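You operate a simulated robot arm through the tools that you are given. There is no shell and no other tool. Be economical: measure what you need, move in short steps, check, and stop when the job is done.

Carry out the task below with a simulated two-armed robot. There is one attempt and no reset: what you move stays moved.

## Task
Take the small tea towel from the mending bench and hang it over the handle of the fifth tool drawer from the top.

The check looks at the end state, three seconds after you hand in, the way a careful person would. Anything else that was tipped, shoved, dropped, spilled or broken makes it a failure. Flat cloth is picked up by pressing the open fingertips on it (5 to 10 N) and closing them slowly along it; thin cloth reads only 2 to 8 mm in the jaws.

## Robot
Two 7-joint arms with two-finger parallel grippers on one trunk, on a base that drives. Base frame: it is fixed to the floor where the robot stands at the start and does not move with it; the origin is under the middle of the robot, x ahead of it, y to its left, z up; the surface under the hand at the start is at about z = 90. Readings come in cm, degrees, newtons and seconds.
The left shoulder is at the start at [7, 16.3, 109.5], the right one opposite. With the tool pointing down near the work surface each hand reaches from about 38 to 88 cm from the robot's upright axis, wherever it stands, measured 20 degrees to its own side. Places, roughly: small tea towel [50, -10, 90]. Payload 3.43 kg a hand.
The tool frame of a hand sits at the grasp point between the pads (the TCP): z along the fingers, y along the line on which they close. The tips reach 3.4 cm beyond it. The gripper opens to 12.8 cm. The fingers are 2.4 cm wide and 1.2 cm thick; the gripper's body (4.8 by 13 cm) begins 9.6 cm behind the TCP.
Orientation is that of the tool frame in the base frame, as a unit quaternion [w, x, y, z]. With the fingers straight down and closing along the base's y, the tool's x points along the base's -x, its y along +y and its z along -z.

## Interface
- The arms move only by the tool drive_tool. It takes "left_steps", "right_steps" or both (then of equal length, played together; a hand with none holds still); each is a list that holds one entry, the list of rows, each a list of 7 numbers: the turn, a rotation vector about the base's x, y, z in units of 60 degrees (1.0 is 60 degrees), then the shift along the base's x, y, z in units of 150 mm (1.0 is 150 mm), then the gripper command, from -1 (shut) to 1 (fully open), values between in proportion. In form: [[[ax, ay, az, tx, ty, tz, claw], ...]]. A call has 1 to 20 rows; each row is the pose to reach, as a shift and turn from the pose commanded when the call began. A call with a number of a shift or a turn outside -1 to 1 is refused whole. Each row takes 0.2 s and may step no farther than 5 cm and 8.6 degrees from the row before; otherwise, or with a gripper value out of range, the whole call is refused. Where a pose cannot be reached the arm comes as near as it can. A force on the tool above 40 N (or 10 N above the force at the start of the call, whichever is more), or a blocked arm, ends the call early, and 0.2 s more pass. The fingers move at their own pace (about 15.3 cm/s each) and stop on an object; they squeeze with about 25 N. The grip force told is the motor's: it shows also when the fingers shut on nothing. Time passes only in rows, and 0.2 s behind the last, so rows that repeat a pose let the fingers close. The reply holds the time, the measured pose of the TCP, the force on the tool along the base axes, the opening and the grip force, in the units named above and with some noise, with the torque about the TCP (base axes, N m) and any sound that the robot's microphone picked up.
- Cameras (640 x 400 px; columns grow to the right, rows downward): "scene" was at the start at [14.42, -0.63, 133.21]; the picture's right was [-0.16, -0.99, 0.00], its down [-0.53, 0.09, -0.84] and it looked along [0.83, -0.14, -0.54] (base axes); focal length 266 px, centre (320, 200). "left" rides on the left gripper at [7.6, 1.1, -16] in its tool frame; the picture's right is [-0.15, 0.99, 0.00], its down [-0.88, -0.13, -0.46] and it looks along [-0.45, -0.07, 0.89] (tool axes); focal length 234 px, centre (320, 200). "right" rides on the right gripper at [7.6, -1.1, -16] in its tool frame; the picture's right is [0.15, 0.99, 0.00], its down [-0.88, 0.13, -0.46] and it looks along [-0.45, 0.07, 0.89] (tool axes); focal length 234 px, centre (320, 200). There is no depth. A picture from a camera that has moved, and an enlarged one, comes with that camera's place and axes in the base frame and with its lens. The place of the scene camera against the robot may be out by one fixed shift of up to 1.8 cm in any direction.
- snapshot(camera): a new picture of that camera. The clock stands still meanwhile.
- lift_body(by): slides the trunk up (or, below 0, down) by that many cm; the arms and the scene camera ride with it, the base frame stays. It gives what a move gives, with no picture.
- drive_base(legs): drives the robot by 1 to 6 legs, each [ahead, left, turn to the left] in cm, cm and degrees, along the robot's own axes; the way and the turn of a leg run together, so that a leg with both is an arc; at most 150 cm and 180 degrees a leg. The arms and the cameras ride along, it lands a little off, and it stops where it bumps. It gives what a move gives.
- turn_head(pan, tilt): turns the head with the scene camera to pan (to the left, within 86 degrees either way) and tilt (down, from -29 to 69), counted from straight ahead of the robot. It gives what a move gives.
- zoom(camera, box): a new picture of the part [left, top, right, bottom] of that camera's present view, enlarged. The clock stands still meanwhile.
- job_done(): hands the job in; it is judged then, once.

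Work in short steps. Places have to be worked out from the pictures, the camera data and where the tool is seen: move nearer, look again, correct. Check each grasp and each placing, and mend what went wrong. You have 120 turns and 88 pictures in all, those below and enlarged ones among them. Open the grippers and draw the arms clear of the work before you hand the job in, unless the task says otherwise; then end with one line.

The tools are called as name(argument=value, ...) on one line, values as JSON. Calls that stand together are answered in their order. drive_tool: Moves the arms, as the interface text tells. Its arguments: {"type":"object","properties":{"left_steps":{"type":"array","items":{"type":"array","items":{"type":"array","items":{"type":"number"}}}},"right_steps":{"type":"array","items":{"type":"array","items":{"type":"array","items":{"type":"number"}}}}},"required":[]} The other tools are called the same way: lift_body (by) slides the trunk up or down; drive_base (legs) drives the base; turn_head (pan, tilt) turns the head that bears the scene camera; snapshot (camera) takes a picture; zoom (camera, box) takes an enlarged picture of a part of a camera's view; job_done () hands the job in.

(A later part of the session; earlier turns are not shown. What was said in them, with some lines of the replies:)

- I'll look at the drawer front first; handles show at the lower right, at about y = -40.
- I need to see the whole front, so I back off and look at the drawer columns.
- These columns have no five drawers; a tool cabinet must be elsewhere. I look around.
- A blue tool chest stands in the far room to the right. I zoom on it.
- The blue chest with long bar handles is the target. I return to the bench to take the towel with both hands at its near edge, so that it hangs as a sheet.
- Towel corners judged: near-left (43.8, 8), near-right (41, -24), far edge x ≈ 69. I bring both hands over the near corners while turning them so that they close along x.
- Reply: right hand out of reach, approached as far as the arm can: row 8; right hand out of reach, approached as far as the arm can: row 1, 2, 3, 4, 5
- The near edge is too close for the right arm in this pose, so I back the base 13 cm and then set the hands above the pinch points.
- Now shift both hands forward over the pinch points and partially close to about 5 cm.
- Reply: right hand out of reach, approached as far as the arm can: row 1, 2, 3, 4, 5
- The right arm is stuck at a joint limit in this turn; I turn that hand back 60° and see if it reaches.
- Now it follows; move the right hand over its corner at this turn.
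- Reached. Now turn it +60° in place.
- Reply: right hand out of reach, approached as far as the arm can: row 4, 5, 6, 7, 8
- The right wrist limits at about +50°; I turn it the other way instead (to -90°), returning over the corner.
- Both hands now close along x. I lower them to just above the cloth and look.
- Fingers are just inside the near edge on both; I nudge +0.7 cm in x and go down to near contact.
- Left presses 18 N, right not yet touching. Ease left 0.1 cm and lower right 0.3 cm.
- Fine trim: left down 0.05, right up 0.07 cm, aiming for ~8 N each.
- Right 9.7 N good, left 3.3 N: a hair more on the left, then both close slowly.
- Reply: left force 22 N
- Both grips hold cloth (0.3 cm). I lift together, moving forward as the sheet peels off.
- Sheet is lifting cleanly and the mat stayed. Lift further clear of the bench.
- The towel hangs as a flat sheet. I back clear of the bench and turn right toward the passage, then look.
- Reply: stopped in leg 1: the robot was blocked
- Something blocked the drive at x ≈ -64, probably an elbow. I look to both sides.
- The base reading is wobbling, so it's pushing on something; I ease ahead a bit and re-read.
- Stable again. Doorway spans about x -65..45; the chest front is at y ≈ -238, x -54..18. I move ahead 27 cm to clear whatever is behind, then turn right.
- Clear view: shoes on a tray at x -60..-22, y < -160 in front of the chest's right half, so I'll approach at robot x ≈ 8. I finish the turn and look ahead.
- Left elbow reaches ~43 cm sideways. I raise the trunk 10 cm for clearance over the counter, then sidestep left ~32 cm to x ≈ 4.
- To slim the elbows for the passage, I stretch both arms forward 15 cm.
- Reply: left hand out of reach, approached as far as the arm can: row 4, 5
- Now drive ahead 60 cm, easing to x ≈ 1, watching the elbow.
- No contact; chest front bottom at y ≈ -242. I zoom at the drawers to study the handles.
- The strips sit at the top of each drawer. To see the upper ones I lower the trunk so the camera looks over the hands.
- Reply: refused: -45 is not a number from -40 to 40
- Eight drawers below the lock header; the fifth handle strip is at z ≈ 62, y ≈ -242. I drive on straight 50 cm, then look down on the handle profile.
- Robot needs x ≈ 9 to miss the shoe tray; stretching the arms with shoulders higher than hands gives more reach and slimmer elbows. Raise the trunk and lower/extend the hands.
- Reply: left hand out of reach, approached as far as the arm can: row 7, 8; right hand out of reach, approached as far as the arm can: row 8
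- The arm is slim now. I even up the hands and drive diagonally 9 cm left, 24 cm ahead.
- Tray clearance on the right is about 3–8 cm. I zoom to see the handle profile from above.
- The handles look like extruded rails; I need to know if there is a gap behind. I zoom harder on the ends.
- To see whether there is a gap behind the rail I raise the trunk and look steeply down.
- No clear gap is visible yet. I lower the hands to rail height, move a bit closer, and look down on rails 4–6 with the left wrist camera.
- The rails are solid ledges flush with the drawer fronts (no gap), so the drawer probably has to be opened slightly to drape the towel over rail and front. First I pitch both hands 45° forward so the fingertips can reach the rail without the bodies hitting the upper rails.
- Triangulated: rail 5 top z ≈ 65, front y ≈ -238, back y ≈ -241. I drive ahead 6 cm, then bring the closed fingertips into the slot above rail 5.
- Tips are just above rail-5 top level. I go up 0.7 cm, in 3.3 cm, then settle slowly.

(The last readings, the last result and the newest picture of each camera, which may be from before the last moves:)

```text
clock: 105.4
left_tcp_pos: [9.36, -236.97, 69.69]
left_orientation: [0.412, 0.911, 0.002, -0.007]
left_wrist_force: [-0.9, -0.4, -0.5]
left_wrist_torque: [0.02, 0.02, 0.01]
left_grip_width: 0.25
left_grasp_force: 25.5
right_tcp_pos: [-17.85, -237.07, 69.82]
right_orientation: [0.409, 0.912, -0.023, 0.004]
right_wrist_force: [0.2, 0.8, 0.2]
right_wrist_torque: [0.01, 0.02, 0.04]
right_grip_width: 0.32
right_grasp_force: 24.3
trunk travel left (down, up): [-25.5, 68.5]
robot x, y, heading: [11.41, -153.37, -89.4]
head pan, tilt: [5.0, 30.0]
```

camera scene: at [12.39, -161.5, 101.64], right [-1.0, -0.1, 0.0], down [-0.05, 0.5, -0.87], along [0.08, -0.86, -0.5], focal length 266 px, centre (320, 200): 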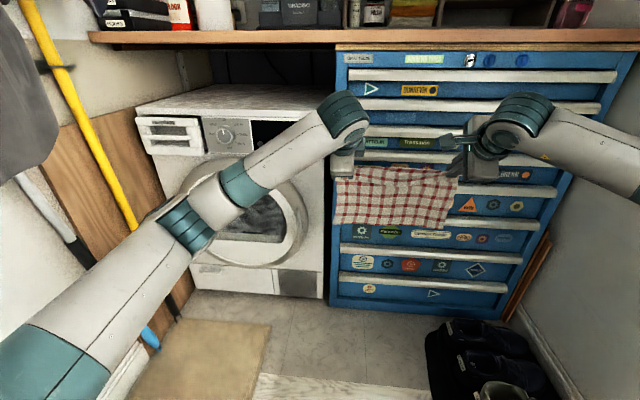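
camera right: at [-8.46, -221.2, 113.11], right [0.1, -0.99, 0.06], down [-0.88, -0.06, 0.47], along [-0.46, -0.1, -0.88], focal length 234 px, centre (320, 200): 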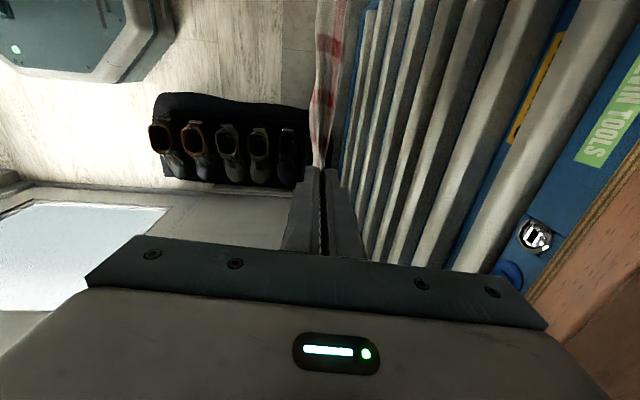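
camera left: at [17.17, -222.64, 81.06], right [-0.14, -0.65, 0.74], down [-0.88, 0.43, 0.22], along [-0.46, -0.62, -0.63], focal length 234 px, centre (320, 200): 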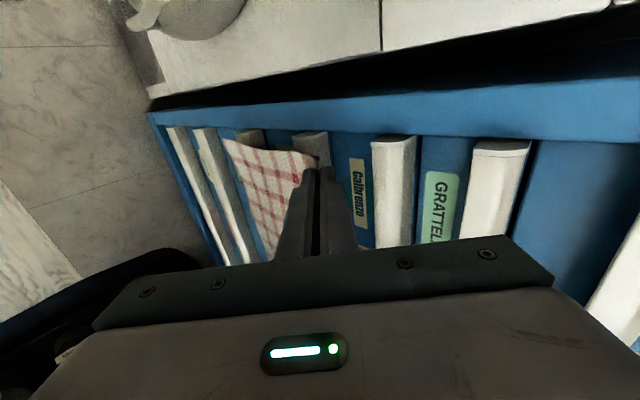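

No contact yet; descend in small steps to touch the rail top.

drive_tool(left_steps=[[[0, 0, 0, 0, 0, -0.02, -1], [0, 0, 0, 0, 0, -0.04, -1], [0, 0, 0, 0, 0, -0.06, -1], [0, 0, 0, 0, 0, -0.08, -1]]], right_steps=[[[0, 0, 0, 0, 0, -0.02, -1], [0, 0, 0, 0, 0, -0.04, -1], [0, 0, 0, 0, 0, -0.06, -1], [0, 0, 0, 0, 0, -0.08, -1]]])

zoom(camera="left", box=[220, 100, 420, 225])

```text
clock: 106.4
left_tcp_pos: [9.39, -237.09, 68.53]
left_orientation: [0.412, 0.911, 0.002, -0.007]
left_wrist_force: [-0.4, -0.4, -0.9]
left_wrist_torque: [0.02, 0.03, -0.01]
left_grip_width: 0.26
left_grasp_force: 25.0
right_tcp_pos: [-17.87, -237.25, 68.67]
right_orientation: [0.41, 0.912, -0.024, 0.005]
right_wrist_force: [0.1, 0.1, 0.3]
right_wrist_torque: [0.05, 0.01, -0.02]
right_grip_width: 0.33
right_grasp_force: 24.9
trunk travel left (down, up): [-25.5, 68.5]
robot x, y, heading: [11.53, -153.97, -89.4]
head pan, tilt: [5.0, 30.0]
```

```text
3.20 times, centred on (320, 162) of left
camera zoom: at [17.18, -225.89, 79.85], right [-0.14, -0.65, 0.74], down [-0.88, 0.43, 0.21], along [-0.46, -0.62, -0.63], focal length 749 px, centre (320, 320)
```

zoom: 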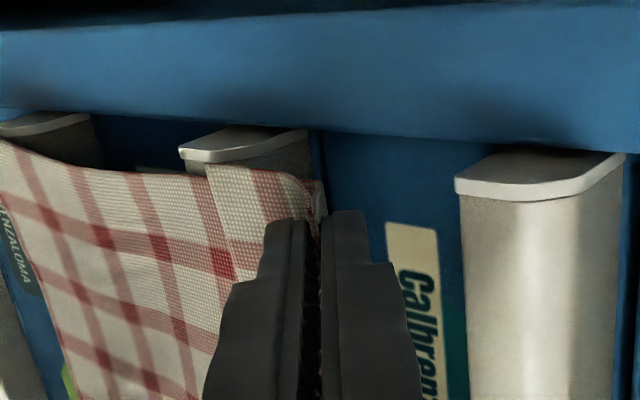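

The cloth now lies over rail 5's front; tips still above it. Continue down until contact.

drive_tool(left_steps=[[[0, 0, 0, 0, 0, -0.02, -1], [0, 0, 0, 0, 0, -0.04, -1], [0, 0, 0, 0, 0, -0.06, -1], [0, 0, 0, 0, 0, -0.08, -1]]], right_steps=[[[0, 0, 0, 0, 0, -0.02, -1], [0, 0, 0, 0, 0, -0.04, -1], [0, 0, 0, 0, 0, -0.06, -1], [0, 0, 0, 0, 0, -0.08, -1]]])

```text
clock: 107.4
left_tcp_pos: [9.42, -236.94, 67.28]
left_orientation: [0.411, 0.911, 0.002, -0.006]
left_wrist_force: [-0.2, 0.5, 0.3]
left_wrist_torque: [0.08, 0.0, 0.0]
left_grip_width: 0.24
left_grasp_force: 24.6
right_tcp_pos: [-17.83, -237.21, 67.45]
right_orientation: [0.41, 0.912, -0.023, 0.005]
right_wrist_force: [0.3, -0.5, -0.8]
right_wrist_torque: [0.02, -0.02, 0.02]
right_grip_width: 0.35
right_grasp_force: 25.2
trunk travel left (down, up): [-25.5, 68.5]
robot x, y, heading: [11.62, -153.71, -89.5]
head pan, tilt: [5.0, 30.0]
```

drive_tool(left_steps=[[[0, 0, 0, 0, 0, -0.02, -1], [0, 0, 0, 0, 0, -0.04, -1], [0, 0, 0, 0, 0, -0.06, -1], [0, 0, 0, 0, 0, -0.08, -1]]], right_steps=[[[0, 0, 0, 0, 0, -0.02, -1], [0, 0, 0, 0, 0, -0.04, -1], [0, 0, 0, 0, 0, -0.06, -1], [0, 0, 0, 0, 0, -0.08, -1]]])

zoom(camera="left", box=[220, 100, 420, 225])

```text
clock: 108.4
left_tcp_pos: [9.39, -237.06, 66.01]
left_orientation: [0.412, 0.911, 0.002, -0.006]
left_wrist_force: [-1.7, 0.4, 0.3]
left_wrist_torque: [0.01, 0.06, -0.06]
left_grip_width: 0.22
left_grasp_force: 25.2
right_tcp_pos: [-17.92, -237.19, 66.22]
right_orientation: [0.409, 0.912, -0.025, 0.005]
right_wrist_force: [0.2, 0.2, 0.4]
right_wrist_torque: [0.03, -0.01, 0.04]
right_grip_width: 0.32
right_grasp_force: 24.5
trunk travel left (down, up): [-25.5, 68.5]
robot x, y, heading: [11.42, -153.78, -89.4]
head pan, tilt: [5.0, 30.0]
```

```text
3.20 times, centred on (320, 162) of left
camera zoom: at [17.21, -225.9, 77.43], right [-0.14, -0.65, 0.74], down [-0.88, 0.43, 0.21], along [-0.46, -0.62, -0.63], focal length 749 px, centre (320, 320)
```

zoom: 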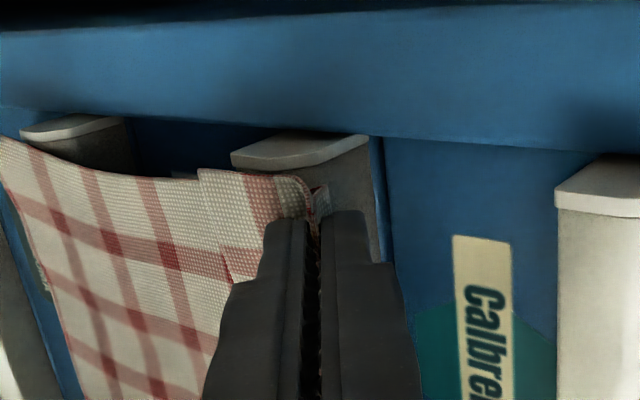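

Triangulating with the two heights puts rail 5's top at z ≈ 63.2, y -240 to -243. I rise 2, go in 2.4 cm, then settle.

drive_tool(left_steps=[[[0, 0, 0, 0, 0, 0.07, -1], [0, 0, 0, 0, 0, 0.13, -1], [0, 0, 0, 0, -0.08, 0.13, -1], [0, 0, 0, 0, -0.16, 0.13, -1], [0, 0, 0, 0, -0.16, 0.09, -1], [0, 0, 0, 0, -0.16, 0.06, -1]]], right_steps=[[[0, 0, 0, 0, 0, 0.07, -1], [0, 0, 0, 0, 0, 0.12, -1], [0, 0, 0, 0, -0.08, 0.12, -1], [0, 0, 0, 0, -0.15, 0.12, -1], [0, 0, 0, 0, -0.15, 0.08, -1], [0, 0, 0, 0, -0.15, 0.05, -1]]])

```text
clock: 109.8
left_tcp_pos: [9.33, -239.45, 67.06]
left_orientation: [0.411, 0.912, 0.002, -0.007]
left_wrist_force: [-0.2, 0.3, 0.0]
left_wrist_torque: [0.02, 0.01, 0.0]
left_grip_width: 0.23
left_grasp_force: 24.9
right_tcp_pos: [-17.77, -239.46, 66.99]
right_orientation: [0.41, 0.912, -0.024, 0.005]
right_wrist_force: [0.3, 1.3, -0.2]
right_wrist_torque: [0.07, -0.02, 0.01]
right_grip_width: 0.32
right_grasp_force: 25.3
trunk travel left (down, up): [-25.5, 68.5]
robot x, y, heading: [11.63, -153.71, -89.4]
head pan, tilt: [5.0, 30.0]
```

drive_tool(left_steps=[[[0, 0, 0, 0, 0, -0.02, -1], [0, 0, 0, 0, 0, -0.04, -1], [0, 0, 0, 0, 0, -0.06, -1], [0, 0, 0, 0, 0, -0.06, -1]]], right_steps=[[[0, 0, 0, 0, 0, -0.02, -1], [0, 0, 0, 0, 0, -0.04, -1], [0, 0, 0, 0, 0, -0.06, -1], [0, 0, 0, 0, 0, -0.06, -1]]])

zoom(camera="left", box=[220, 100, 420, 225])

```text
clock: 110.8
left_tcp_pos: [9.44, -239.38, 66.64]
left_orientation: [0.414, 0.91, 0.002, -0.006]
left_wrist_force: [-2.3, -2.3, 12.4]
left_wrist_torque: [-0.25, -0.04, -0.04]
left_grip_width: 0.22
left_grasp_force: 24.8
right_tcp_pos: [-17.82, -239.39, 66.69]
right_orientation: [0.413, 0.91, -0.025, 0.004]
right_wrist_force: [-2.6, -0.2, 13.9]
right_wrist_torque: [-0.17, 0.14, -0.02]
right_grip_width: 0.3
right_grasp_force: 24.7
trunk travel left (down, up): [-25.5, 68.5]
robot x, y, heading: [11.31, -153.63, -89.5]
head pan, tilt: [5.0, 30.0]
```

```text
3.20 times, centred on (320, 162) of left
camera zoom: at [17.25, -228.04, 77.87], right [-0.14, -0.65, 0.75], down [-0.88, 0.43, 0.21], along [-0.46, -0.63, -0.63], focal length 749 px, centre (320, 320)
```

zoom: 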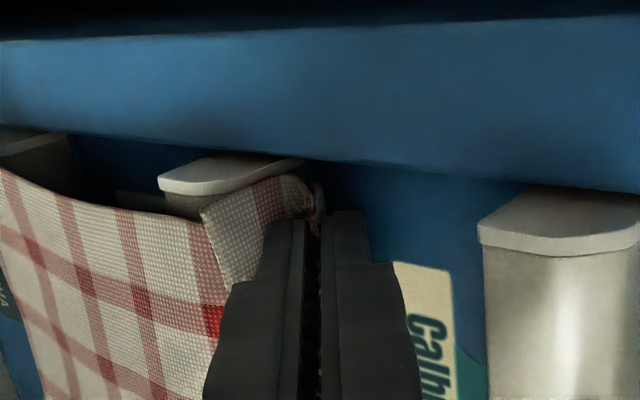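

Contact: 12–14 N on rail 5. I press a bit more and drag back 4 cm to see whether the drawer slides out.

drive_tool(left_steps=[[[0, 0, 0, 0, 0, -0.03, -1], [0, 0, 0, 0, 0.03, -0.04, -1], [0, 0, 0, 0, 0.06, -0.04, -1], [0, 0, 0, 0, 0.09, -0.04, -1], [0, 0, 0, 0, 0.12, -0.04, -1], [0, 0, 0, 0, 0.15, -0.04, -1]]], right_steps=[[[0, 0, 0, 0, 0, -0.03, -1], [0, 0, 0, 0, 0.03, -0.04, -1], [0, 0, 0, 0, 0.06, -0.04, -1], [0, 0, 0, 0, 0.09, -0.04, -1], [0, 0, 0, 0, 0.12, -0.04, -1], [0, 0, 0, 0, 0.15, -0.04, -1]]])

zoom(camera="left", box=[220, 100, 420, 225])

```text
clock: 112.2
left_tcp_pos: [9.39, -236.63, 66.56]
left_orientation: [0.418, 0.908, 0.001, -0.007]
left_wrist_force: [-6.2, 5.5, 36.1]
left_wrist_torque: [-0.37, 0.02, -0.07]
left_grip_width: 0.25
left_grasp_force: 25.0
right_tcp_pos: [-17.9, -236.76, 66.58]
right_orientation: [0.416, 0.909, -0.024, 0.005]
right_wrist_force: [0.5, -5.2, 32.9]
right_wrist_torque: [-0.68, 0.12, 0.05]
right_grip_width: 0.3
right_grasp_force: 24.9
trunk travel left (down, up): [-25.5, 68.5]
robot x, y, heading: [11.37, -153.69, -89.4]
head pan, tilt: [5.0, 30.0]
```

```text
3.20 times, centred on (320, 162) of left
camera zoom: at [17.29, -225.42, 77.72], right [-0.14, -0.64, 0.75], down [-0.88, 0.43, 0.21], along [-0.46, -0.63, -0.62], focal length 749 px, centre (320, 320)
```

zoom: 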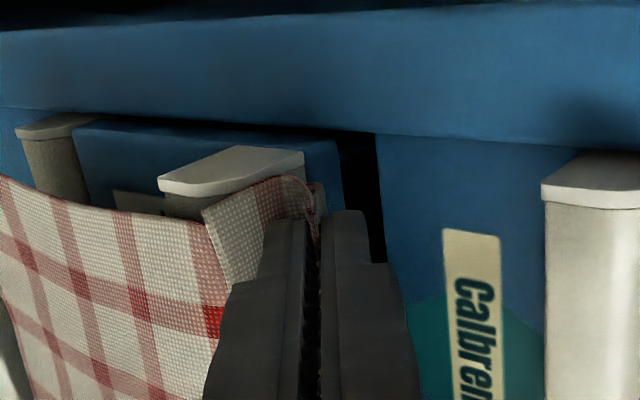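

The drawer slides out with the rail. I ease the pressure slightly and drag 9.5 cm further.

drive_tool(left_steps=[[[0, 0, 0, 0, 0.03, 0.015, -1], [0, 0, 0, 0, 0.07, 0.015, -1], [0, 0, 0, 0, 0.11, 0.015, -1], [0, 0, 0, 0, 0.15, 0.015, -1], [0, 0, 0, 0, 0.19, 0.015, -1], [0, 0, 0, 0, 0.23, 0.015, -1], [0, 0, 0, 0, 0.27, 0.015, -1], [0, 0, 0, 0, 0.31, 0.015, -1], [0, 0, 0, 0, 0.35, 0.015, -1], [0, 0, 0, 0, 0.39, 0.015, -1], [0, 0, 0, 0, 0.43, 0.015, -1], [0, 0, 0, 0, 0.47, 0.015, -1], [0, 0, 0, 0, 0.51, 0.015, -1], [0, 0, 0, 0, 0.55, 0.015, -1], [0, 0, 0, 0, 0.59, 0.015, -1], [0, 0, 0, 0, 0.63, 0.015, -1]]], right_steps=[[[0, 0, 0, 0, 0.03, 0.01, -1], [0, 0, 0, 0, 0.07, 0.01, -1], [0, 0, 0, 0, 0.11, 0.01, -1], [0, 0, 0, 0, 0.15, 0.01, -1], [0, 0, 0, 0, 0.19, 0.01, -1], [0, 0, 0, 0, 0.23, 0.01, -1], [0, 0, 0, 0, 0.27, 0.01, -1], [0, 0, 0, 0, 0.31, 0.01, -1], [0, 0, 0, 0, 0.35, 0.01, -1], [0, 0, 0, 0, 0.39, 0.01, -1], [0, 0, 0, 0, 0.43, 0.01, -1], [0, 0, 0, 0, 0.47, 0.01, -1], [0, 0, 0, 0, 0.51, 0.01, -1], [0, 0, 0, 0, 0.55, 0.01, -1], [0, 0, 0, 0, 0.59, 0.01, -1], [0, 0, 0, 0, 0.63, 0.01, -1]]])

zoom(camera="left", box=[180, 90, 440, 250])

```text
clock: 115.6
left_tcp_pos: [9.53, -227.31, 66.51]
left_orientation: [0.417, 0.909, 0.002, -0.007]
left_wrist_force: [-0.8, -2.7, 34.9]
left_wrist_torque: [-0.64, -0.1, -0.03]
left_grip_width: 0.21
left_grasp_force: 25.0
right_tcp_pos: [-17.85, -227.41, 66.74]
right_orientation: [0.415, 0.91, -0.024, 0.004]
right_wrist_force: [-3.8, 3.3, 34.0]
right_wrist_torque: [-0.4, 0.28, -0.04]
right_grip_width: 0.29
right_grasp_force: 25.0
trunk travel left (down, up): [-25.5, 68.5]
robot x, y, heading: [11.19, -153.98, -89.4]
head pan, tilt: [5.0, 30.0]
```

```text
2.46 times, centred on (310, 170) of left
camera zoom: at [17.3, -216.05, 77.76], right [-0.14, -0.65, 0.75], down [-0.88, 0.43, 0.21], along [-0.46, -0.63, -0.62], focal length 576 px, centre (345, 274)
```

zoom: 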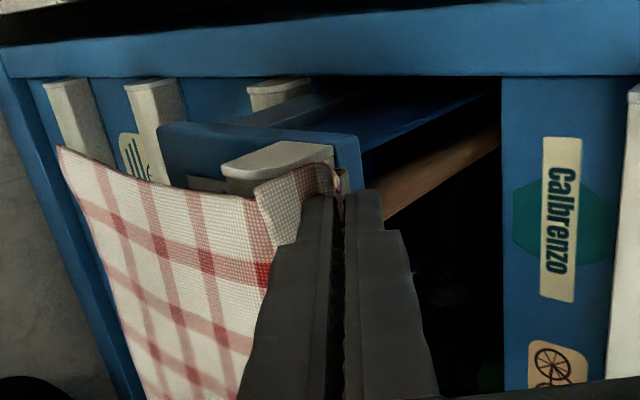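

Drawer 5 is open ~12 cm. I raise the trunk 25 cm so the towel's lower edge clears the rail top.

lift_body(by=25.5)

turn_head(pan=8, tilt=52)

snapshot(camera="scene")

snapshot(camera="left")

```text
clock: 118.2
left_tcp_pos: [9.48, -227.7, 91.15]
left_orientation: [0.412, 0.911, 0.002, -0.007]
left_wrist_force: [-0.6, -0.2, -0.1]
left_wrist_torque: [0.04, 0.02, -0.02]
left_grip_width: 0.25
left_grasp_force: 25.2
right_tcp_pos: [-17.82, -227.73, 91.07]
right_orientation: [0.41, 0.912, -0.024, 0.004]
right_wrist_force: [0.3, -0.4, 0.2]
right_wrist_torque: [0.01, -0.02, 0.03]
right_grip_width: 0.32
right_grasp_force: 25.2
trunk travel left (down, up): [-51.0, 43.0]
robot x, y, heading: [11.19, -153.98, -89.2]
head pan, tilt: [5.0, 30.0]
```

```text
clock: 119.1
left_tcp_pos: [9.38, -227.72, 91.25]
left_orientation: [0.412, 0.911, 0.002, -0.007]
left_wrist_force: [-0.3, -1.0, 0.5]
left_wrist_torque: [0.04, -0.02, -0.01]
left_grip_width: 0.22
left_grasp_force: 24.8
right_tcp_pos: [-17.79, -227.77, 91.11]
right_orientation: [0.409, 0.912, -0.024, 0.004]
right_wrist_force: [0.8, -0.5, 0.0]
right_wrist_torque: [0.03, -0.01, 0.0]
right_grip_width: 0.35
right_grasp_force: 25.0
trunk travel left (down, up): [-51.0, 43.0]
robot x, y, heading: [11.44, -153.1, -89.6]
head pan, tilt: [8.0, 52.0]
```

```text
32 pictures are left
camera scene: at [12.99, -165.37, 123.94], right [-0.99, -0.15, 0.0], down [-0.12, 0.78, -0.62], along [0.09, -0.61, -0.79], focal length 266 px, centre (320, 200)
```

scene: 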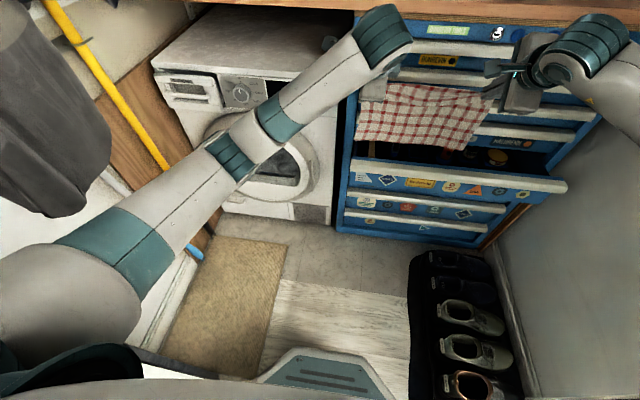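

```text
31 pictures are left
camera left: at [17.23, -216.57, 102.61], right [-0.14, -0.65, 0.74], down [-0.88, 0.43, 0.21], along [-0.46, -0.62, -0.63], focal length 234 px, centre (320, 200)
```

left: 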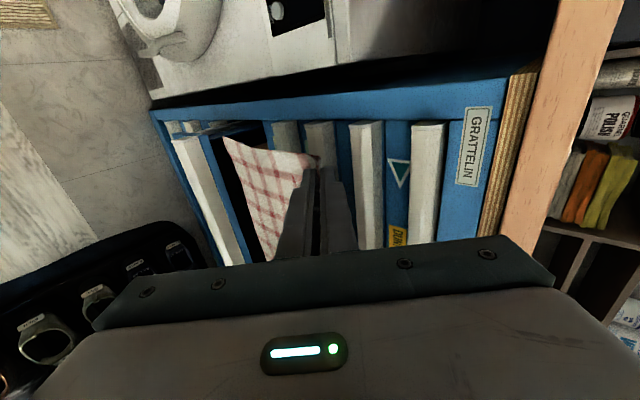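

Only drawer 5 is open and the towel's bottom is above it. I move the hands forward 6.8 cm over the opening, then lower the towel in.

drive_tool(left_steps=[[[0, 0, 0, 0, -0.1, 0, -1], [0, 0, 0, 0, -0.2, 0, -1], [0, 0, 0, 0, -0.3, 0, -1], [0, 0, 0, 0, -0.4, 0, -1], [0, 0, 0, 0, -0.45, 0, -1], [0, 0, 0, 0, -0.45, 0, -1], [0, 0, 0, 0, -0.45, -0.1, -1], [0, 0, 0, 0, -0.45, -0.2, -1], [0, 0, 0, 0, -0.45, -0.3, -1], [0, 0, 0, 0, -0.45, -0.3, -1]]], right_steps=[[[0, 0, 0, 0, -0.1, 0, -1], [0, 0, 0, 0, -0.2, 0, -1], [0, 0, 0, 0, -0.3, 0, -1], [0, 0, 0, 0, -0.4, 0, -1], [0, 0, 0, 0, -0.45, 0, -1], [0, 0, 0, 0, -0.45, 0, -1], [0, 0, 0, 0, -0.45, -0.1, -1], [0, 0, 0, 0, -0.45, -0.2, -1], [0, 0, 0, 0, -0.45, -0.3, -1], [0, 0, 0, 0, -0.45, -0.3, -1]]])

snapshot(camera="left")

zoom(camera="scene", box=[320, 40, 580, 240])

```text
clock: 121.3
left_tcp_pos: [9.55, -234.36, 86.8]
left_orientation: [0.412, 0.911, 0.003, -0.007]
left_wrist_force: [-0.1, 0.8, 0.8]
left_wrist_torque: [0.03, 0.04, -0.02]
left_grip_width: 0.26
left_grasp_force: 25.0
right_tcp_pos: [-17.84, -234.5, 86.8]
right_orientation: [0.41, 0.912, -0.024, 0.005]
right_wrist_force: [1.2, 0.6, 0.8]
right_wrist_torque: [0.01, -0.02, 0.06]
right_grip_width: 0.32
right_grasp_force: 24.6
trunk travel left (down, up): [-51.0, 43.0]
robot x, y, heading: [11.45, -153.7, -89.5]
head pan, tilt: [8.0, 52.0]
```

```text
30 pictures are left
camera left: at [17.34, -223.22, 98.1], right [-0.14, -0.65, 0.74], down [-0.88, 0.43, 0.21], along [-0.46, -0.62, -0.63], focal length 234 px, centre (320, 200)
```

left: 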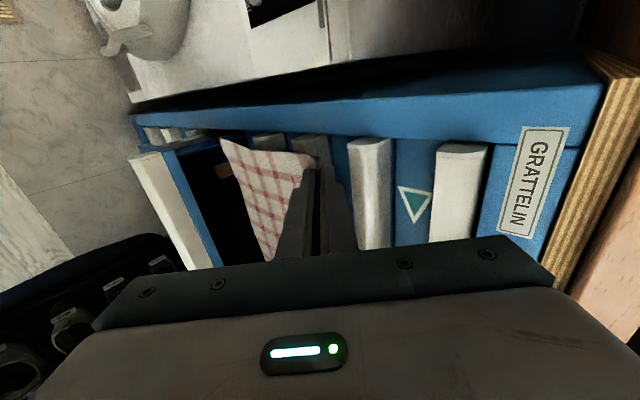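

```text
2.00 times, centred on (450, 140) of scene
camera zoom: at [12.99, -165.34, 123.94], right [-0.99, -0.15, 0.0], down [-0.12, 0.78, -0.62], along [0.09, -0.61, -0.79], focal length 532 px, centre (60, 320)
```

zoom: 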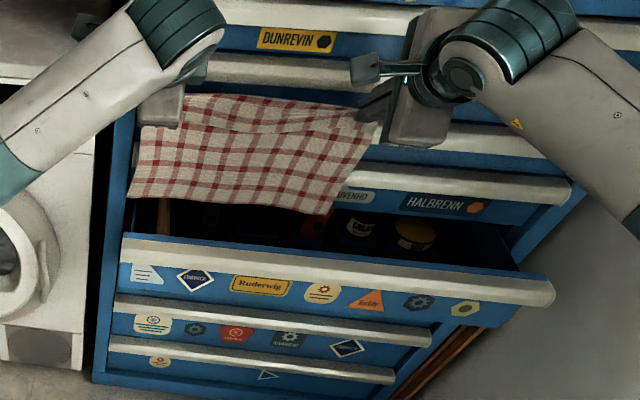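

The towel hangs right over the open drawer (tins and tools inside). Lower about 12 cm so its end goes in behind the front.

drive_tool(left_steps=[[[0, 0, 0, 0, 0, -0.1, -1], [0, 0, 0, 0, 0, -0.2, -1], [0, 0, 0, 0, 0, -0.3, -1], [0, 0, 0, 0, 0, -0.4, -1], [0, 0, 0, 0, 0, -0.5, -1], [0, 0, 0, 0, 0, -0.6, -1], [0, 0, 0, 0, 0, -0.7, -1], [0, 0, 0, 0, 0, -0.78, -1], [0, 0, 0, 0, 0, -0.78, -1]]], right_steps=[[[0, 0, 0, 0, 0, -0.1, -1], [0, 0, 0, 0, 0, -0.2, -1], [0, 0, 0, 0, 0, -0.3, -1], [0, 0, 0, 0, 0, -0.4, -1], [0, 0, 0, 0, 0, -0.5, -1], [0, 0, 0, 0, 0, -0.6, -1], [0, 0, 0, 0, 0, -0.7, -1], [0, 0, 0, 0, 0, -0.78, -1], [0, 0, 0, 0, 0, -0.78, -1]]])

snapshot(camera="left")

zoom(camera="scene", box=[320, 40, 580, 240])

```text
clock: 123.3
left_tcp_pos: [9.48, -234.56, 75.17]
left_orientation: [0.411, 0.911, 0.002, -0.006]
left_wrist_force: [0.1, -0.6, -0.4]
left_wrist_torque: [0.01, 0.0, -0.01]
left_grip_width: 0.25
left_grasp_force: 25.5
right_tcp_pos: [-17.88, -234.49, 74.92]
right_orientation: [0.409, 0.912, -0.024, 0.005]
right_wrist_force: [0.8, 1.0, 0.6]
right_wrist_torque: [0.04, -0.02, 0.06]
right_grip_width: 0.34
right_grasp_force: 25.3
trunk travel left (down, up): [-51.0, 43.0]
robot x, y, heading: [11.55, -153.93, -89.2]
head pan, tilt: [8.0, 52.0]
```

```text
28 pictures are left
camera left: at [17.27, -223.4, 86.44], right [-0.14, -0.65, 0.74], down [-0.88, 0.43, 0.21], along [-0.46, -0.62, -0.63], focal length 234 px, centre (320, 200)
```

left: 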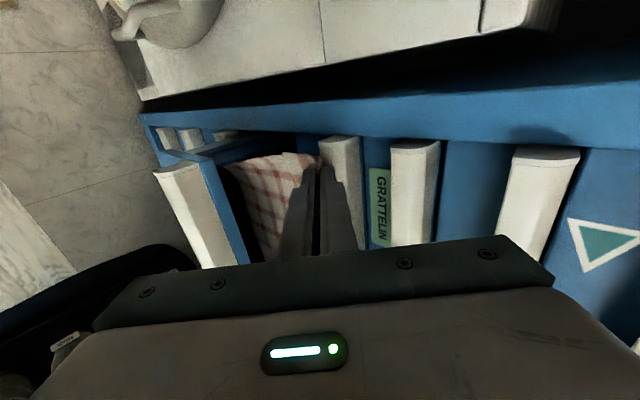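

```text
2.00 times, centred on (450, 140) of scene
camera zoom: at [13.0, -165.35, 123.93], right [-0.99, -0.15, 0.0], down [-0.12, 0.78, -0.62], along [0.09, -0.61, -0.79], focal length 532 px, centre (60, 320)
```

zoom: 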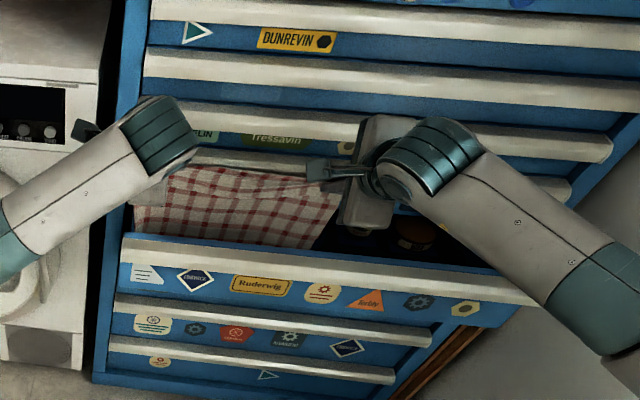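

The lower part is inside the drawer. Now I draw the held edge back over the front and rail and down in front of it.

drive_tool(left_steps=[[[0, 0, 0, 0, 0.1, -0.03, -1], [0, 0, 0, 0, 0.2, -0.1, -1], [0, 0, 0, 0, 0.3, -0.17, -1], [0, 0, 0, 0, 0.4, -0.24, -1], [0, 0, 0, 0, 0.5, -0.3, -1], [0, 0, 0, 0, 0.6, -0.36, -1], [0, 0, 0, 0, 0.7, -0.42, -1], [0, 0, 0, 0, 0.76, -0.5, -1], [0, 0, 0, 0, 0.78, -0.6, -1], [0, 0, 0, 0, 0.78, -0.7, -1], [0, 0, 0, 0, 0.78, -0.72, -1]]], right_steps=[[[0, 0, 0, 0, 0.1, -0.03, -1], [0, 0, 0, 0, 0.2, -0.1, -1], [0, 0, 0, 0, 0.3, -0.17, -1], [0, 0, 0, 0, 0.4, -0.24, -1], [0, 0, 0, 0, 0.5, -0.3, -1], [0, 0, 0, 0, 0.6, -0.36, -1], [0, 0, 0, 0, 0.7, -0.42, -1], [0, 0, 0, 0, 0.76, -0.5, -1], [0, 0, 0, 0, 0.78, -0.6, -1], [0, 0, 0, 0, 0.78, -0.7, -1], [0, 0, 0, 0, 0.78, -0.72, -1]]])

snapshot(camera="left")

zoom(camera="scene", box=[320, 60, 580, 260])

```text
clock: 125.7
left_tcp_pos: [9.56, -222.66, 64.32]
left_orientation: [0.411, 0.912, 0.003, -0.006]
left_wrist_force: [0.1, -0.5, -0.7]
left_wrist_torque: [0.0, 0.01, -0.03]
left_grip_width: 0.23
left_grasp_force: 25.1
right_tcp_pos: [-17.7, -222.8, 64.12]
right_orientation: [0.41, 0.912, -0.024, 0.004]
right_wrist_force: [0.8, -0.4, 0.7]
right_wrist_torque: [0.04, 0.0, -0.01]
right_grip_width: 0.33
right_grasp_force: 25.6
trunk travel left (down, up): [-51.0, 43.0]
robot x, y, heading: [11.34, -153.96, -89.4]
head pan, tilt: [8.0, 52.0]
```

```text
26 pictures are left
camera left: at [17.32, -211.46, 75.65], right [-0.14, -0.65, 0.74], down [-0.88, 0.43, 0.21], along [-0.46, -0.62, -0.63], focal length 234 px, centre (320, 200)
```

left: 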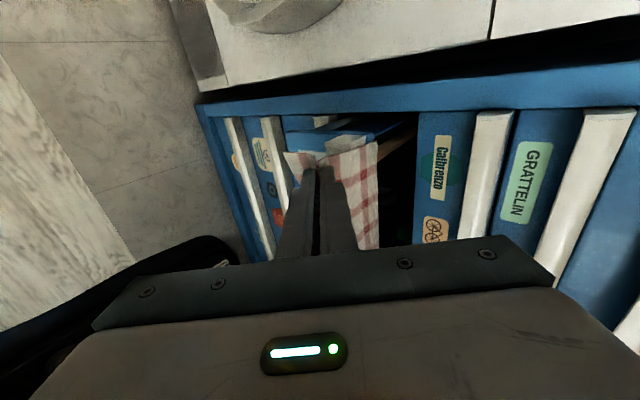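

```text
2.00 times, centred on (450, 160) of scene
camera zoom: at [12.99, -165.35, 123.93], right [-0.99, -0.15, 0.0], down [-0.12, 0.78, -0.62], along [0.09, -0.61, -0.79], focal length 532 px, centre (60, 280)
```

zoom: 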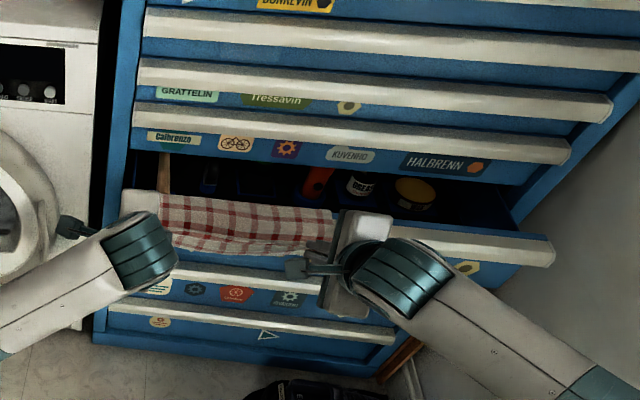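

Draped over front and rail. I check how much lies inside before releasing.

zoom(camera="left", box=[260, 100, 460, 250])

zoom(camera="scene", box=[370, 120, 490, 200])

```text
2.67 times, centred on (360, 175) of left
camera zoom: at [17.32, -211.46, 75.65], right [-0.14, -0.65, 0.74], down [-0.88, 0.43, 0.21], along [-0.46, -0.62, -0.63], focal length 624 px, centre (213, 267)
```

zoom: 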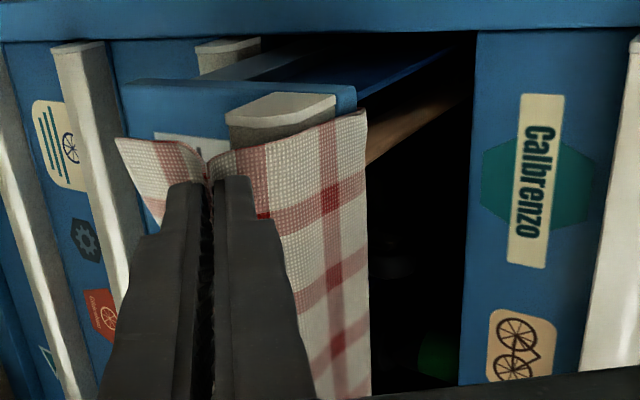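

```text
5.00 times, centred on (430, 160) of scene
camera zoom: at [12.99, -165.35, 123.93], right [-0.99, -0.15, 0.0], down [-0.12, 0.78, -0.62], along [0.09, -0.61, -0.79], focal length 1330 px, centre (-230, 400)
```

zoom: 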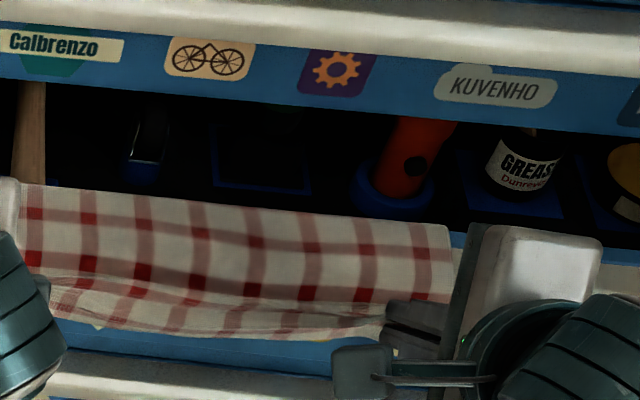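

About half a towel's hang is inside. I open both grippers slightly and withdraw them along the fingers.

drive_tool(left_steps=[[[0, 0, 0, 0, 0, 0, -0.85], [0, 0, 0, 0, 0, 0, -0.7], [0, 0, 0, 0, 0, 0, -0.65], [0, 0, 0, 0, 0.05, 0.045, -0.65], [0, 0, 0, 0, 0.1, 0.09, -0.65], [0, 0, 0, 0, 0.15, 0.13, -0.65], [0, 0, 0, 0, 0.2, 0.18, -0.65], [0, 0, 0, 0, 0.27, 0.24, -0.65], [0, 0, 0, 0, 0.35, 0.31, -0.65], [0, 0, 0, 0, 0.45, 0.4, -0.65], [0, 0, 0, 0, 0.55, 0.5, -0.65]]], right_steps=[[[0, 0, 0, 0, 0, 0, -0.85], [0, 0, 0, 0, 0, 0, -0.7], [0, 0, 0, 0, 0, 0, -0.65], [0, 0, 0, 0, 0.05, 0.045, -0.65], [0, 0, 0, 0, 0.1, 0.09, -0.65], [0, 0, 0, 0, 0.15, 0.13, -0.65], [0, 0, 0, 0, 0.2, 0.18, -0.65], [0, 0, 0, 0, 0.27, 0.24, -0.65], [0, 0, 0, 0, 0.35, 0.31, -0.65], [0, 0, 0, 0, 0.45, 0.4, -0.65], [0, 0, 0, 0, 0.55, 0.5, -0.65]]])

snapshot(camera="left")

snapshot(camera="scene")

```text
clock: 128.1
left_tcp_pos: [9.48, -214.46, 71.77]
left_orientation: [0.412, 0.911, 0.002, -0.007]
left_wrist_force: [0.2, 0.5, -0.5]
left_wrist_torque: [-0.04, -0.01, 0.0]
left_grip_width: 2.23
left_grasp_force: 0.0
right_tcp_pos: [-17.77, -214.54, 71.79]
right_orientation: [0.41, 0.912, -0.025, 0.005]
right_wrist_force: [0.5, -0.5, -0.7]
right_wrist_torque: [0.05, 0.0, 0.04]
right_grip_width: 2.26
right_grasp_force: 0.1
trunk travel left (down, up): [-51.0, 43.0]
robot x, y, heading: [11.25, -153.7, -89.4]
head pan, tilt: [8.0, 52.0]
```

```text
22 pictures are left
camera left: at [17.19, -203.31, 83.18], right [-0.14, -0.65, 0.74], down [-0.88, 0.43, 0.21], along [-0.46, -0.62, -0.63], focal length 234 px, centre (320, 200)
```

left: 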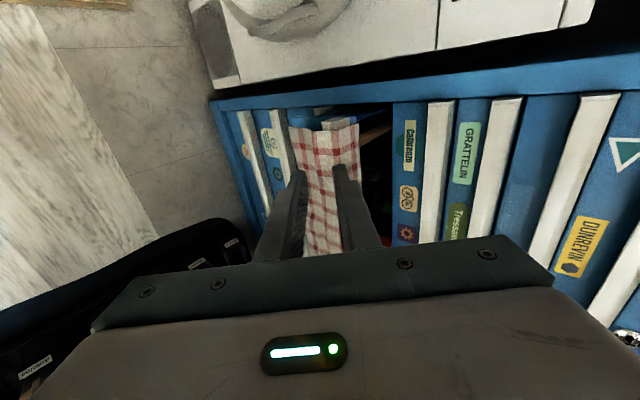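

```text
21 pictures are left
camera scene: at [12.98, -165.3, 123.93], right [-0.99, -0.15, 0.0], down [-0.12, 0.78, -0.62], along [0.09, -0.61, -0.79], focal length 266 px, centre (320, 200)
```

scene: 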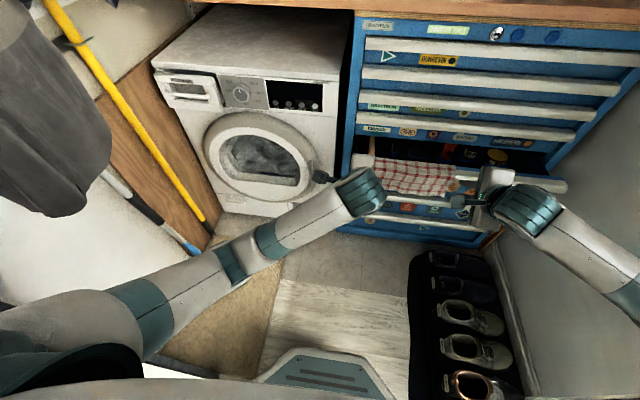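

The towel hangs on its own. Now I'll push the drawer shut gently with the closed right fingers on the bare rail just right of the towel (x ≈ -25.5).

drive_tool(right_steps=[[[0, 0, 0, -0.13, 0.05, -0.1, -1], [0, 0, 0, -0.26, 0.05, -0.2, -1], [0, 0, 0, -0.4, 0.05, -0.35, -1], [0, 0, 0, -0.52, 0.03, -0.5, -1], [0, 0, 0, -0.52, -0.1, -0.57, -1], [0, 0, 0, -0.52, -0.25, -0.57, -1], [0, 0, 0, -0.52, -0.4, -0.57, -1], [0, 0, 0, -0.52, -0.5, -0.57, -1]]])

snapshot(camera="right")

zoom(camera="scene", box=[320, 100, 580, 260])

```text
clock: 129.9
left_tcp_pos: [9.4, -214.53, 71.79]
left_orientation: [0.411, 0.912, 0.002, -0.007]
left_wrist_force: [0.8, 0.5, 0.0]
left_wrist_torque: [-0.05, 0.01, 0.01]
left_grip_width: 2.26
left_grasp_force: 0.0
right_tcp_pos: [-25.46, -222.09, 63.1]
right_orientation: [0.409, 0.912, -0.024, 0.004]
right_wrist_force: [-1.1, 0.3, 0.3]
right_wrist_torque: [0.01, -0.02, 0.02]
right_grip_width: 0.0
right_grasp_force: 24.8
trunk travel left (down, up): [-51.0, 43.0]
robot x, y, heading: [11.33, -154.12, -89.4]
head pan, tilt: [8.0, 52.0]
```

```text
20 pictures are left
camera right: at [-17.75, -209.8, 73.25], right [0.1, -0.66, 0.74], down [-0.88, 0.29, 0.38], along [-0.46, -0.69, -0.55], focal length 234 px, centre (320, 200)
```

right: 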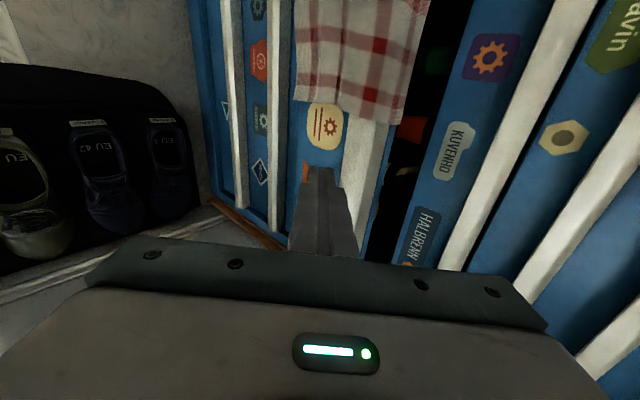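

```text
2.46 times, centred on (450, 180) of scene
camera zoom: at [12.99, -165.37, 123.93], right [-0.99, -0.15, 0.0], down [-0.12, 0.78, -0.62], along [0.09, -0.61, -0.79], focal length 654 px, centre (0, 249)
```

zoom: 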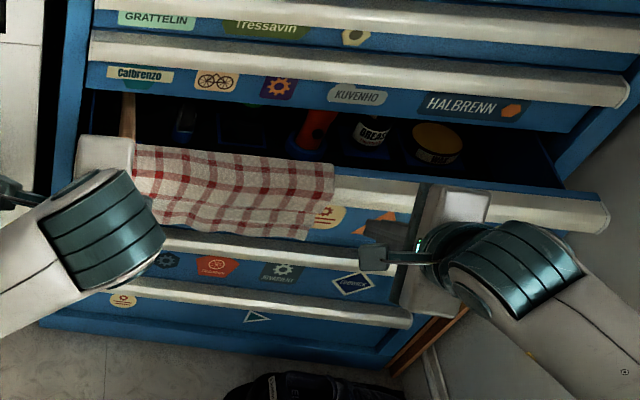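

The drape looks right. Push forward slowly, leaving about 3 cm to go, then check the cloth.

drive_tool(right_steps=[[[0, 0, 0, 0, -0.05, 0.03, -1], [0, 0, 0, 0, -0.1, 0.03, -1], [0, 0, 0, 0, -0.15, 0.03, -1], [0, 0, 0, 0, -0.2, 0.03, -1], [0, 0, 0, 0, -0.25, 0.03, -1], [0, 0, 0, 0, -0.3, 0.03, -1], [0, 0, 0, 0, -0.35, 0.03, -1], [0, 0, 0, 0, -0.4, 0.03, -1], [0, 0, 0, 0, -0.45, 0.03, -1], [0, 0, 0, 0, -0.5, 0.03, -1], [0, 0, 0, 0, -0.55, 0.03, -1], [0, 0, 0, 0, -0.6, 0.03, -1], [0, 0, 0, 0, -0.65, 0.03, -1], [0, 0, 0, 0, -0.7, 0.03, -1], [0, 0, 0, 0, -0.75, 0.03, -1]]])

zoom(camera="scene", box=[320, 100, 580, 260])

snapshot(camera="left")

```text
clock: 133.1
left_tcp_pos: [9.46, -214.61, 71.89]
left_orientation: [0.412, 0.911, 0.002, -0.007]
left_wrist_force: [0.0, 0.5, -0.1]
left_wrist_torque: [0.0, -0.01, 0.01]
left_grip_width: 2.23
left_grasp_force: 0.1
right_tcp_pos: [-25.62, -233.48, 63.44]
right_orientation: [0.41, 0.912, -0.022, 0.006]
right_wrist_force: [0.0, 0.7, -0.2]
right_wrist_torque: [0.01, 0.0, -0.03]
right_grip_width: 0.0
right_grasp_force: 24.8
trunk travel left (down, up): [-51.0, 43.0]
robot x, y, heading: [11.13, -153.92, -89.2]
head pan, tilt: [8.0, 52.0]
```

```text
2.46 times, centred on (450, 180) of scene
camera zoom: at [12.99, -165.4, 123.92], right [-0.99, -0.15, 0.0], down [-0.12, 0.78, -0.62], along [0.09, -0.61, -0.79], focal length 654 px, centre (0, 249)
```

zoom: 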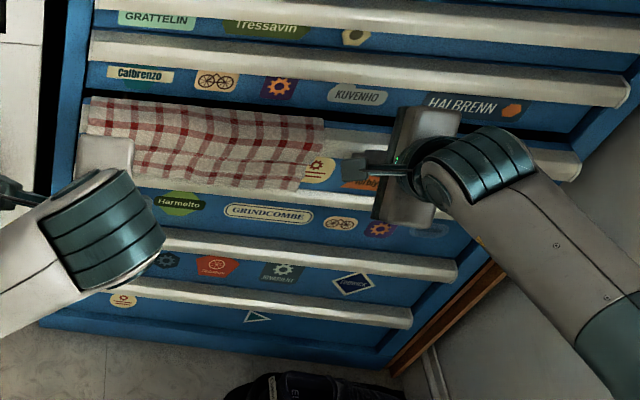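

```text
17 pictures are left
camera left: at [17.2, -203.39, 83.12], right [-0.14, -0.65, 0.74], down [-0.88, 0.43, 0.22], along [-0.46, -0.62, -0.63], focal length 234 px, centre (320, 200)
```

left: 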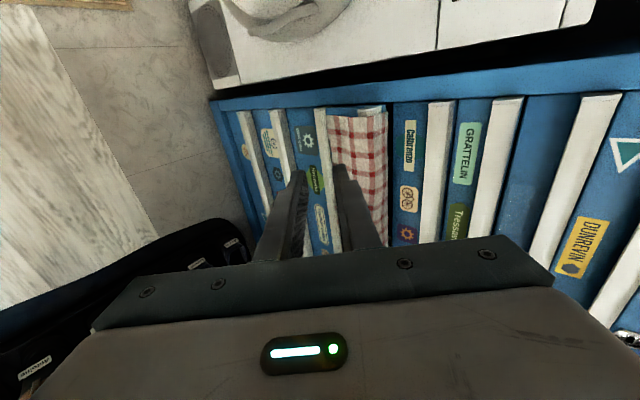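

Nearly shut and the towel stays put. I check the remaining slit closely.

zoom(camera="left", box=[320, 90, 440, 190])

```text
4.00 times, centred on (380, 140) of left
camera zoom: at [17.2, -203.39, 83.12], right [-0.14, -0.65, 0.74], down [-0.88, 0.43, 0.22], along [-0.46, -0.62, -0.63], focal length 937 px, centre (80, 440)
```

zoom: 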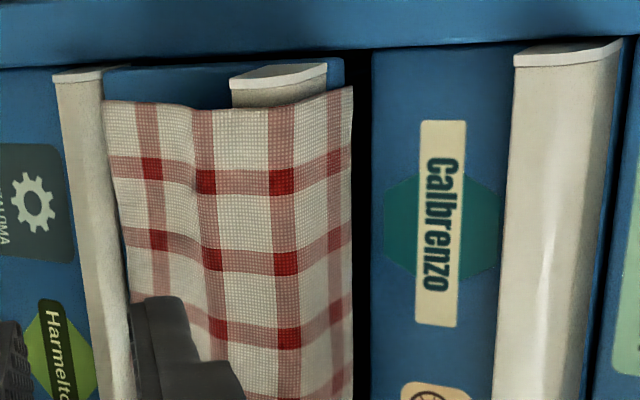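

About 2.5 cm still open; push a further 1.6 cm slowly.

drive_tool(right_steps=[[[0, 0, 0, 0, -0.02, 0, -1], [0, 0, 0, 0, -0.04, 0, -1], [0, 0, 0, 0, -0.06, 0, -1], [0, 0, 0, 0, -0.08, 0, -1], [0, 0, 0, 0, -0.1, 0, -1], [0, 0, 0, 0, -0.11, 0, -1], [0, 0, 0, 0, -0.11, 0, -1]]])

zoom(camera="left", box=[320, 90, 440, 190])

```text
clock: 134.7
left_tcp_pos: [9.43, -214.53, 71.76]
left_orientation: [0.411, 0.911, 0.001, -0.007]
left_wrist_force: [0.3, -0.1, 0.3]
left_wrist_torque: [-0.01, 0.0, 0.0]
left_grip_width: 2.25
left_grasp_force: 0.1
right_tcp_pos: [-25.56, -235.05, 63.62]
right_orientation: [0.41, 0.912, -0.024, 0.004]
right_wrist_force: [-1.0, 2.0, -0.9]
right_wrist_torque: [0.07, -0.01, -0.04]
right_grip_width: 0.0
right_grasp_force: 24.8
trunk travel left (down, up): [-51.0, 43.0]
robot x, y, heading: [11.35, -154.03, -89.6]
head pan, tilt: [8.0, 52.0]
```

```text
4.00 times, centred on (380, 140) of left
camera zoom: at [17.19, -203.37, 83.14], right [-0.14, -0.65, 0.74], down [-0.88, 0.43, 0.21], along [-0.46, -0.62, -0.63], focal length 937 px, centre (80, 440)
```

zoom: 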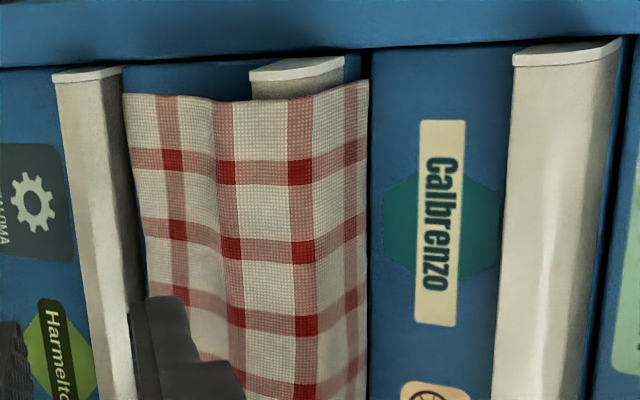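

Only ~1 cm ajar. One last gentle 0.7 cm push, leaving the cloth unpinched.

drive_tool(right_steps=[[[0, 0, 0, 0, -0.015, 0, -1], [0, 0, 0, 0, -0.03, 0, -1], [0, 0, 0, 0, -0.045, 0, -1], [0, 0, 0, 0, -0.045, 0, -1]]])

zoom(camera="left", box=[320, 90, 440, 190])

```text
clock: 135.7
left_tcp_pos: [9.44, -214.53, 71.81]
left_orientation: [0.411, 0.911, 0.001, -0.006]
left_wrist_force: [1.0, -0.8, -0.5]
left_wrist_torque: [-0.01, 0.02, 0.0]
left_grip_width: 2.21
left_grasp_force: 0.1
right_tcp_pos: [-25.65, -235.59, 63.62]
right_orientation: [0.41, 0.912, -0.024, 0.005]
right_wrist_force: [0.1, 0.4, -0.1]
right_wrist_torque: [0.0, -0.03, 0.01]
right_grip_width: 0.0
right_grasp_force: 25.0
trunk travel left (down, up): [-51.0, 43.0]
robot x, y, heading: [11.52, -153.98, -89.3]
head pan, tilt: [8.0, 52.0]
```

```text
4.00 times, centred on (380, 140) of left
camera zoom: at [17.2, -203.37, 83.15], right [-0.14, -0.65, 0.74], down [-0.88, 0.43, 0.21], along [-0.46, -0.62, -0.63], focal length 937 px, centre (80, 440)
```

zoom: 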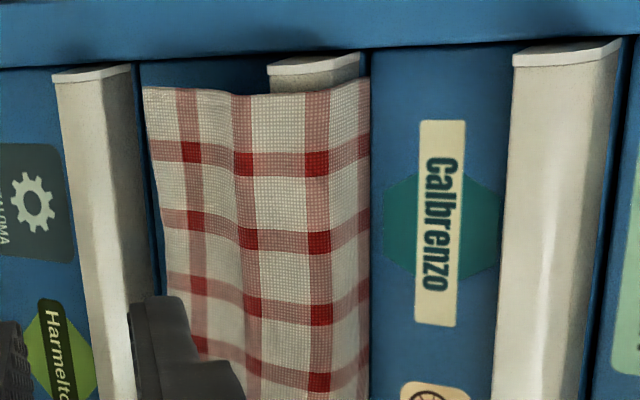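

The drawer is practically shut with the towel hanging over the rail. I withdraw the right hand straight back, open both grippers, and look.

drive_tool(left_steps=[[[0, 0, 0, 0, 0.1, 0.1, -0.3], [0, 0, 0, 0, 0.2, 0.2, 0], [0, 0, 0, 0, 0.3, 0.3, 0.3], [0, 0, 0, 0, 0.4, 0.4, 0.6], [0, 0, 0, 0, 0.5, 0.5, 1], [0, 0, 0, 0, 0.5, 0.5, 1]]], right_steps=[[[0, 0, 0, 0, 0.2, 0, -1], [0, 0, 0, 0, 0.4, 0, -1], [0, 0, 0, 0, 0.6, 0.05, -1], [0, 0, 0, 0, 0.8, 0.1, -0.5], [0, 0, 0, 0, 0.95, 0.2, 0.5], [0, 0, 0, 0, 1, 0.3, 1]]])

drive_base(legs=[[-15, 0, 0]])

turn_head(pan=-5, tilt=42)

snapshot(camera="scene")

```text
clock: 137.1
left_tcp_pos: [10.57, -207.49, 79.38]
left_orientation: [0.417, 0.909, 0.003, 0.005]
left_wrist_force: [-0.5, 0.2, 1.0]
left_wrist_torque: [0.02, -0.02, 0.0]
left_grip_width: 12.82
left_grasp_force: 0.1
right_tcp_pos: [-25.63, -220.65, 67.89]
right_orientation: [0.41, 0.912, -0.024, 0.005]
right_wrist_force: [0.4, -0.1, -1.0]
right_wrist_torque: [-0.02, -0.03, -0.04]
right_grip_width: 12.79
right_grasp_force: 0.1
trunk travel left (down, up): [-51.0, 43.0]
robot x, y, heading: [11.24, -153.57, -89.5]
head pan, tilt: [8.0, 52.0]
```

```text
clock: 138.4
left_tcp_pos: [10.36, -192.8, 79.35]
left_orientation: [0.417, 0.909, 0.002, 0.005]
left_wrist_force: [1.2, 0.2, 0.1]
left_wrist_torque: [-0.05, -0.01, -0.01]
left_grip_width: 12.81
left_grasp_force: 0.0
right_tcp_pos: [-25.75, -205.99, 68.01]
right_orientation: [0.41, 0.912, -0.022, 0.004]
right_wrist_force: [0.0, -0.4, 1.0]
right_wrist_torque: [0.0, 0.0, 0.02]
right_grip_width: 12.81
right_grasp_force: 0.1
trunk travel left (down, up): [-51.0, 43.0]
robot x, y, heading: [11.01, -138.99, -89.3]
head pan, tilt: [8.0, 52.0]
```

```text
clock: 139.2
left_tcp_pos: [10.35, -192.92, 79.28]
left_orientation: [0.417, 0.909, 0.002, 0.007]
left_wrist_force: [-1.0, 0.3, 0.0]
left_wrist_torque: [0.01, 0.03, -0.03]
left_grip_width: 12.81
left_grasp_force: 0.1
right_tcp_pos: [-25.86, -205.98, 67.9]
right_orientation: [0.411, 0.911, -0.024, 0.005]
right_wrist_force: [0.4, -0.2, 0.4]
right_wrist_torque: [0.02, 0.02, 0.0]
right_grip_width: 12.79
right_grasp_force: 0.1
trunk travel left (down, up): [-51.0, 43.0]
robot x, y, heading: [11.17, -138.98, -89.5]
head pan, tilt: [-5.0, 42.0]
```

```text
13 pictures are left
camera scene: at [11.08, -151.59, 125.31], right [-1.0, 0.08, 0.0], down [0.05, 0.67, -0.74], along [-0.06, -0.74, -0.67], focal length 266 px, centre (320, 200)
```

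scene: 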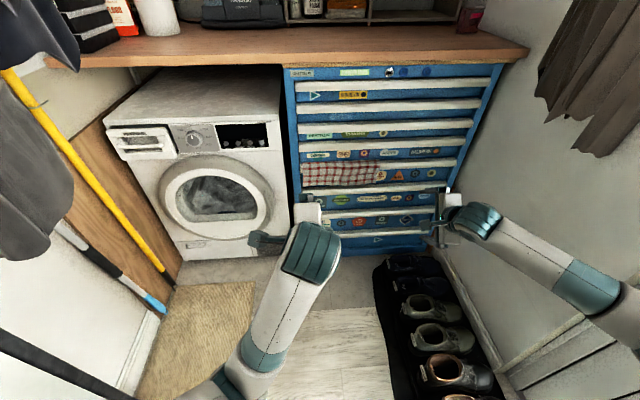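

zoom(camera="scene", box=[280, 120, 480, 245])

```text
3.20 times, centred on (380, 182) of scene
camera zoom: at [11.08, -151.59, 125.31], right [-1.0, 0.08, 0.0], down [0.05, 0.67, -0.74], along [-0.06, -0.74, -0.67], focal length 851 px, centre (128, 256)
```

zoom: 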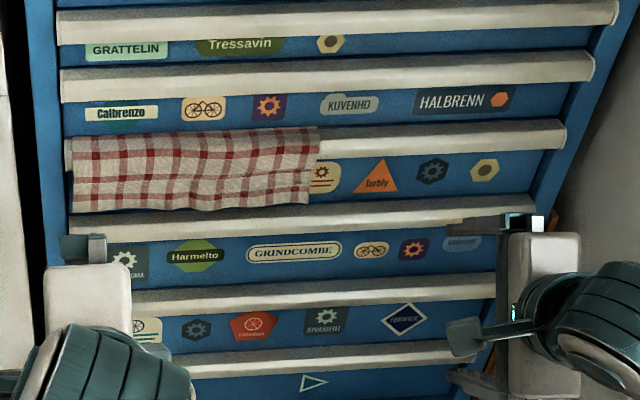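

The towel hangs over the fifth rail, the drawer is shut, and both grippers are open and clear of the chest, so I hand in.

job_done()

```text
The job is handed in.
```

The tea towel is hanging over the handle of the fifth tool drawer. The handle has no gap behind it, so I opened the drawer, draped the towel with its back end inside, and pushed the drawer practically shut again. Backing away from the bench earlier, the robot bumped something I couldn't identify, and I didn't check whether it moved.
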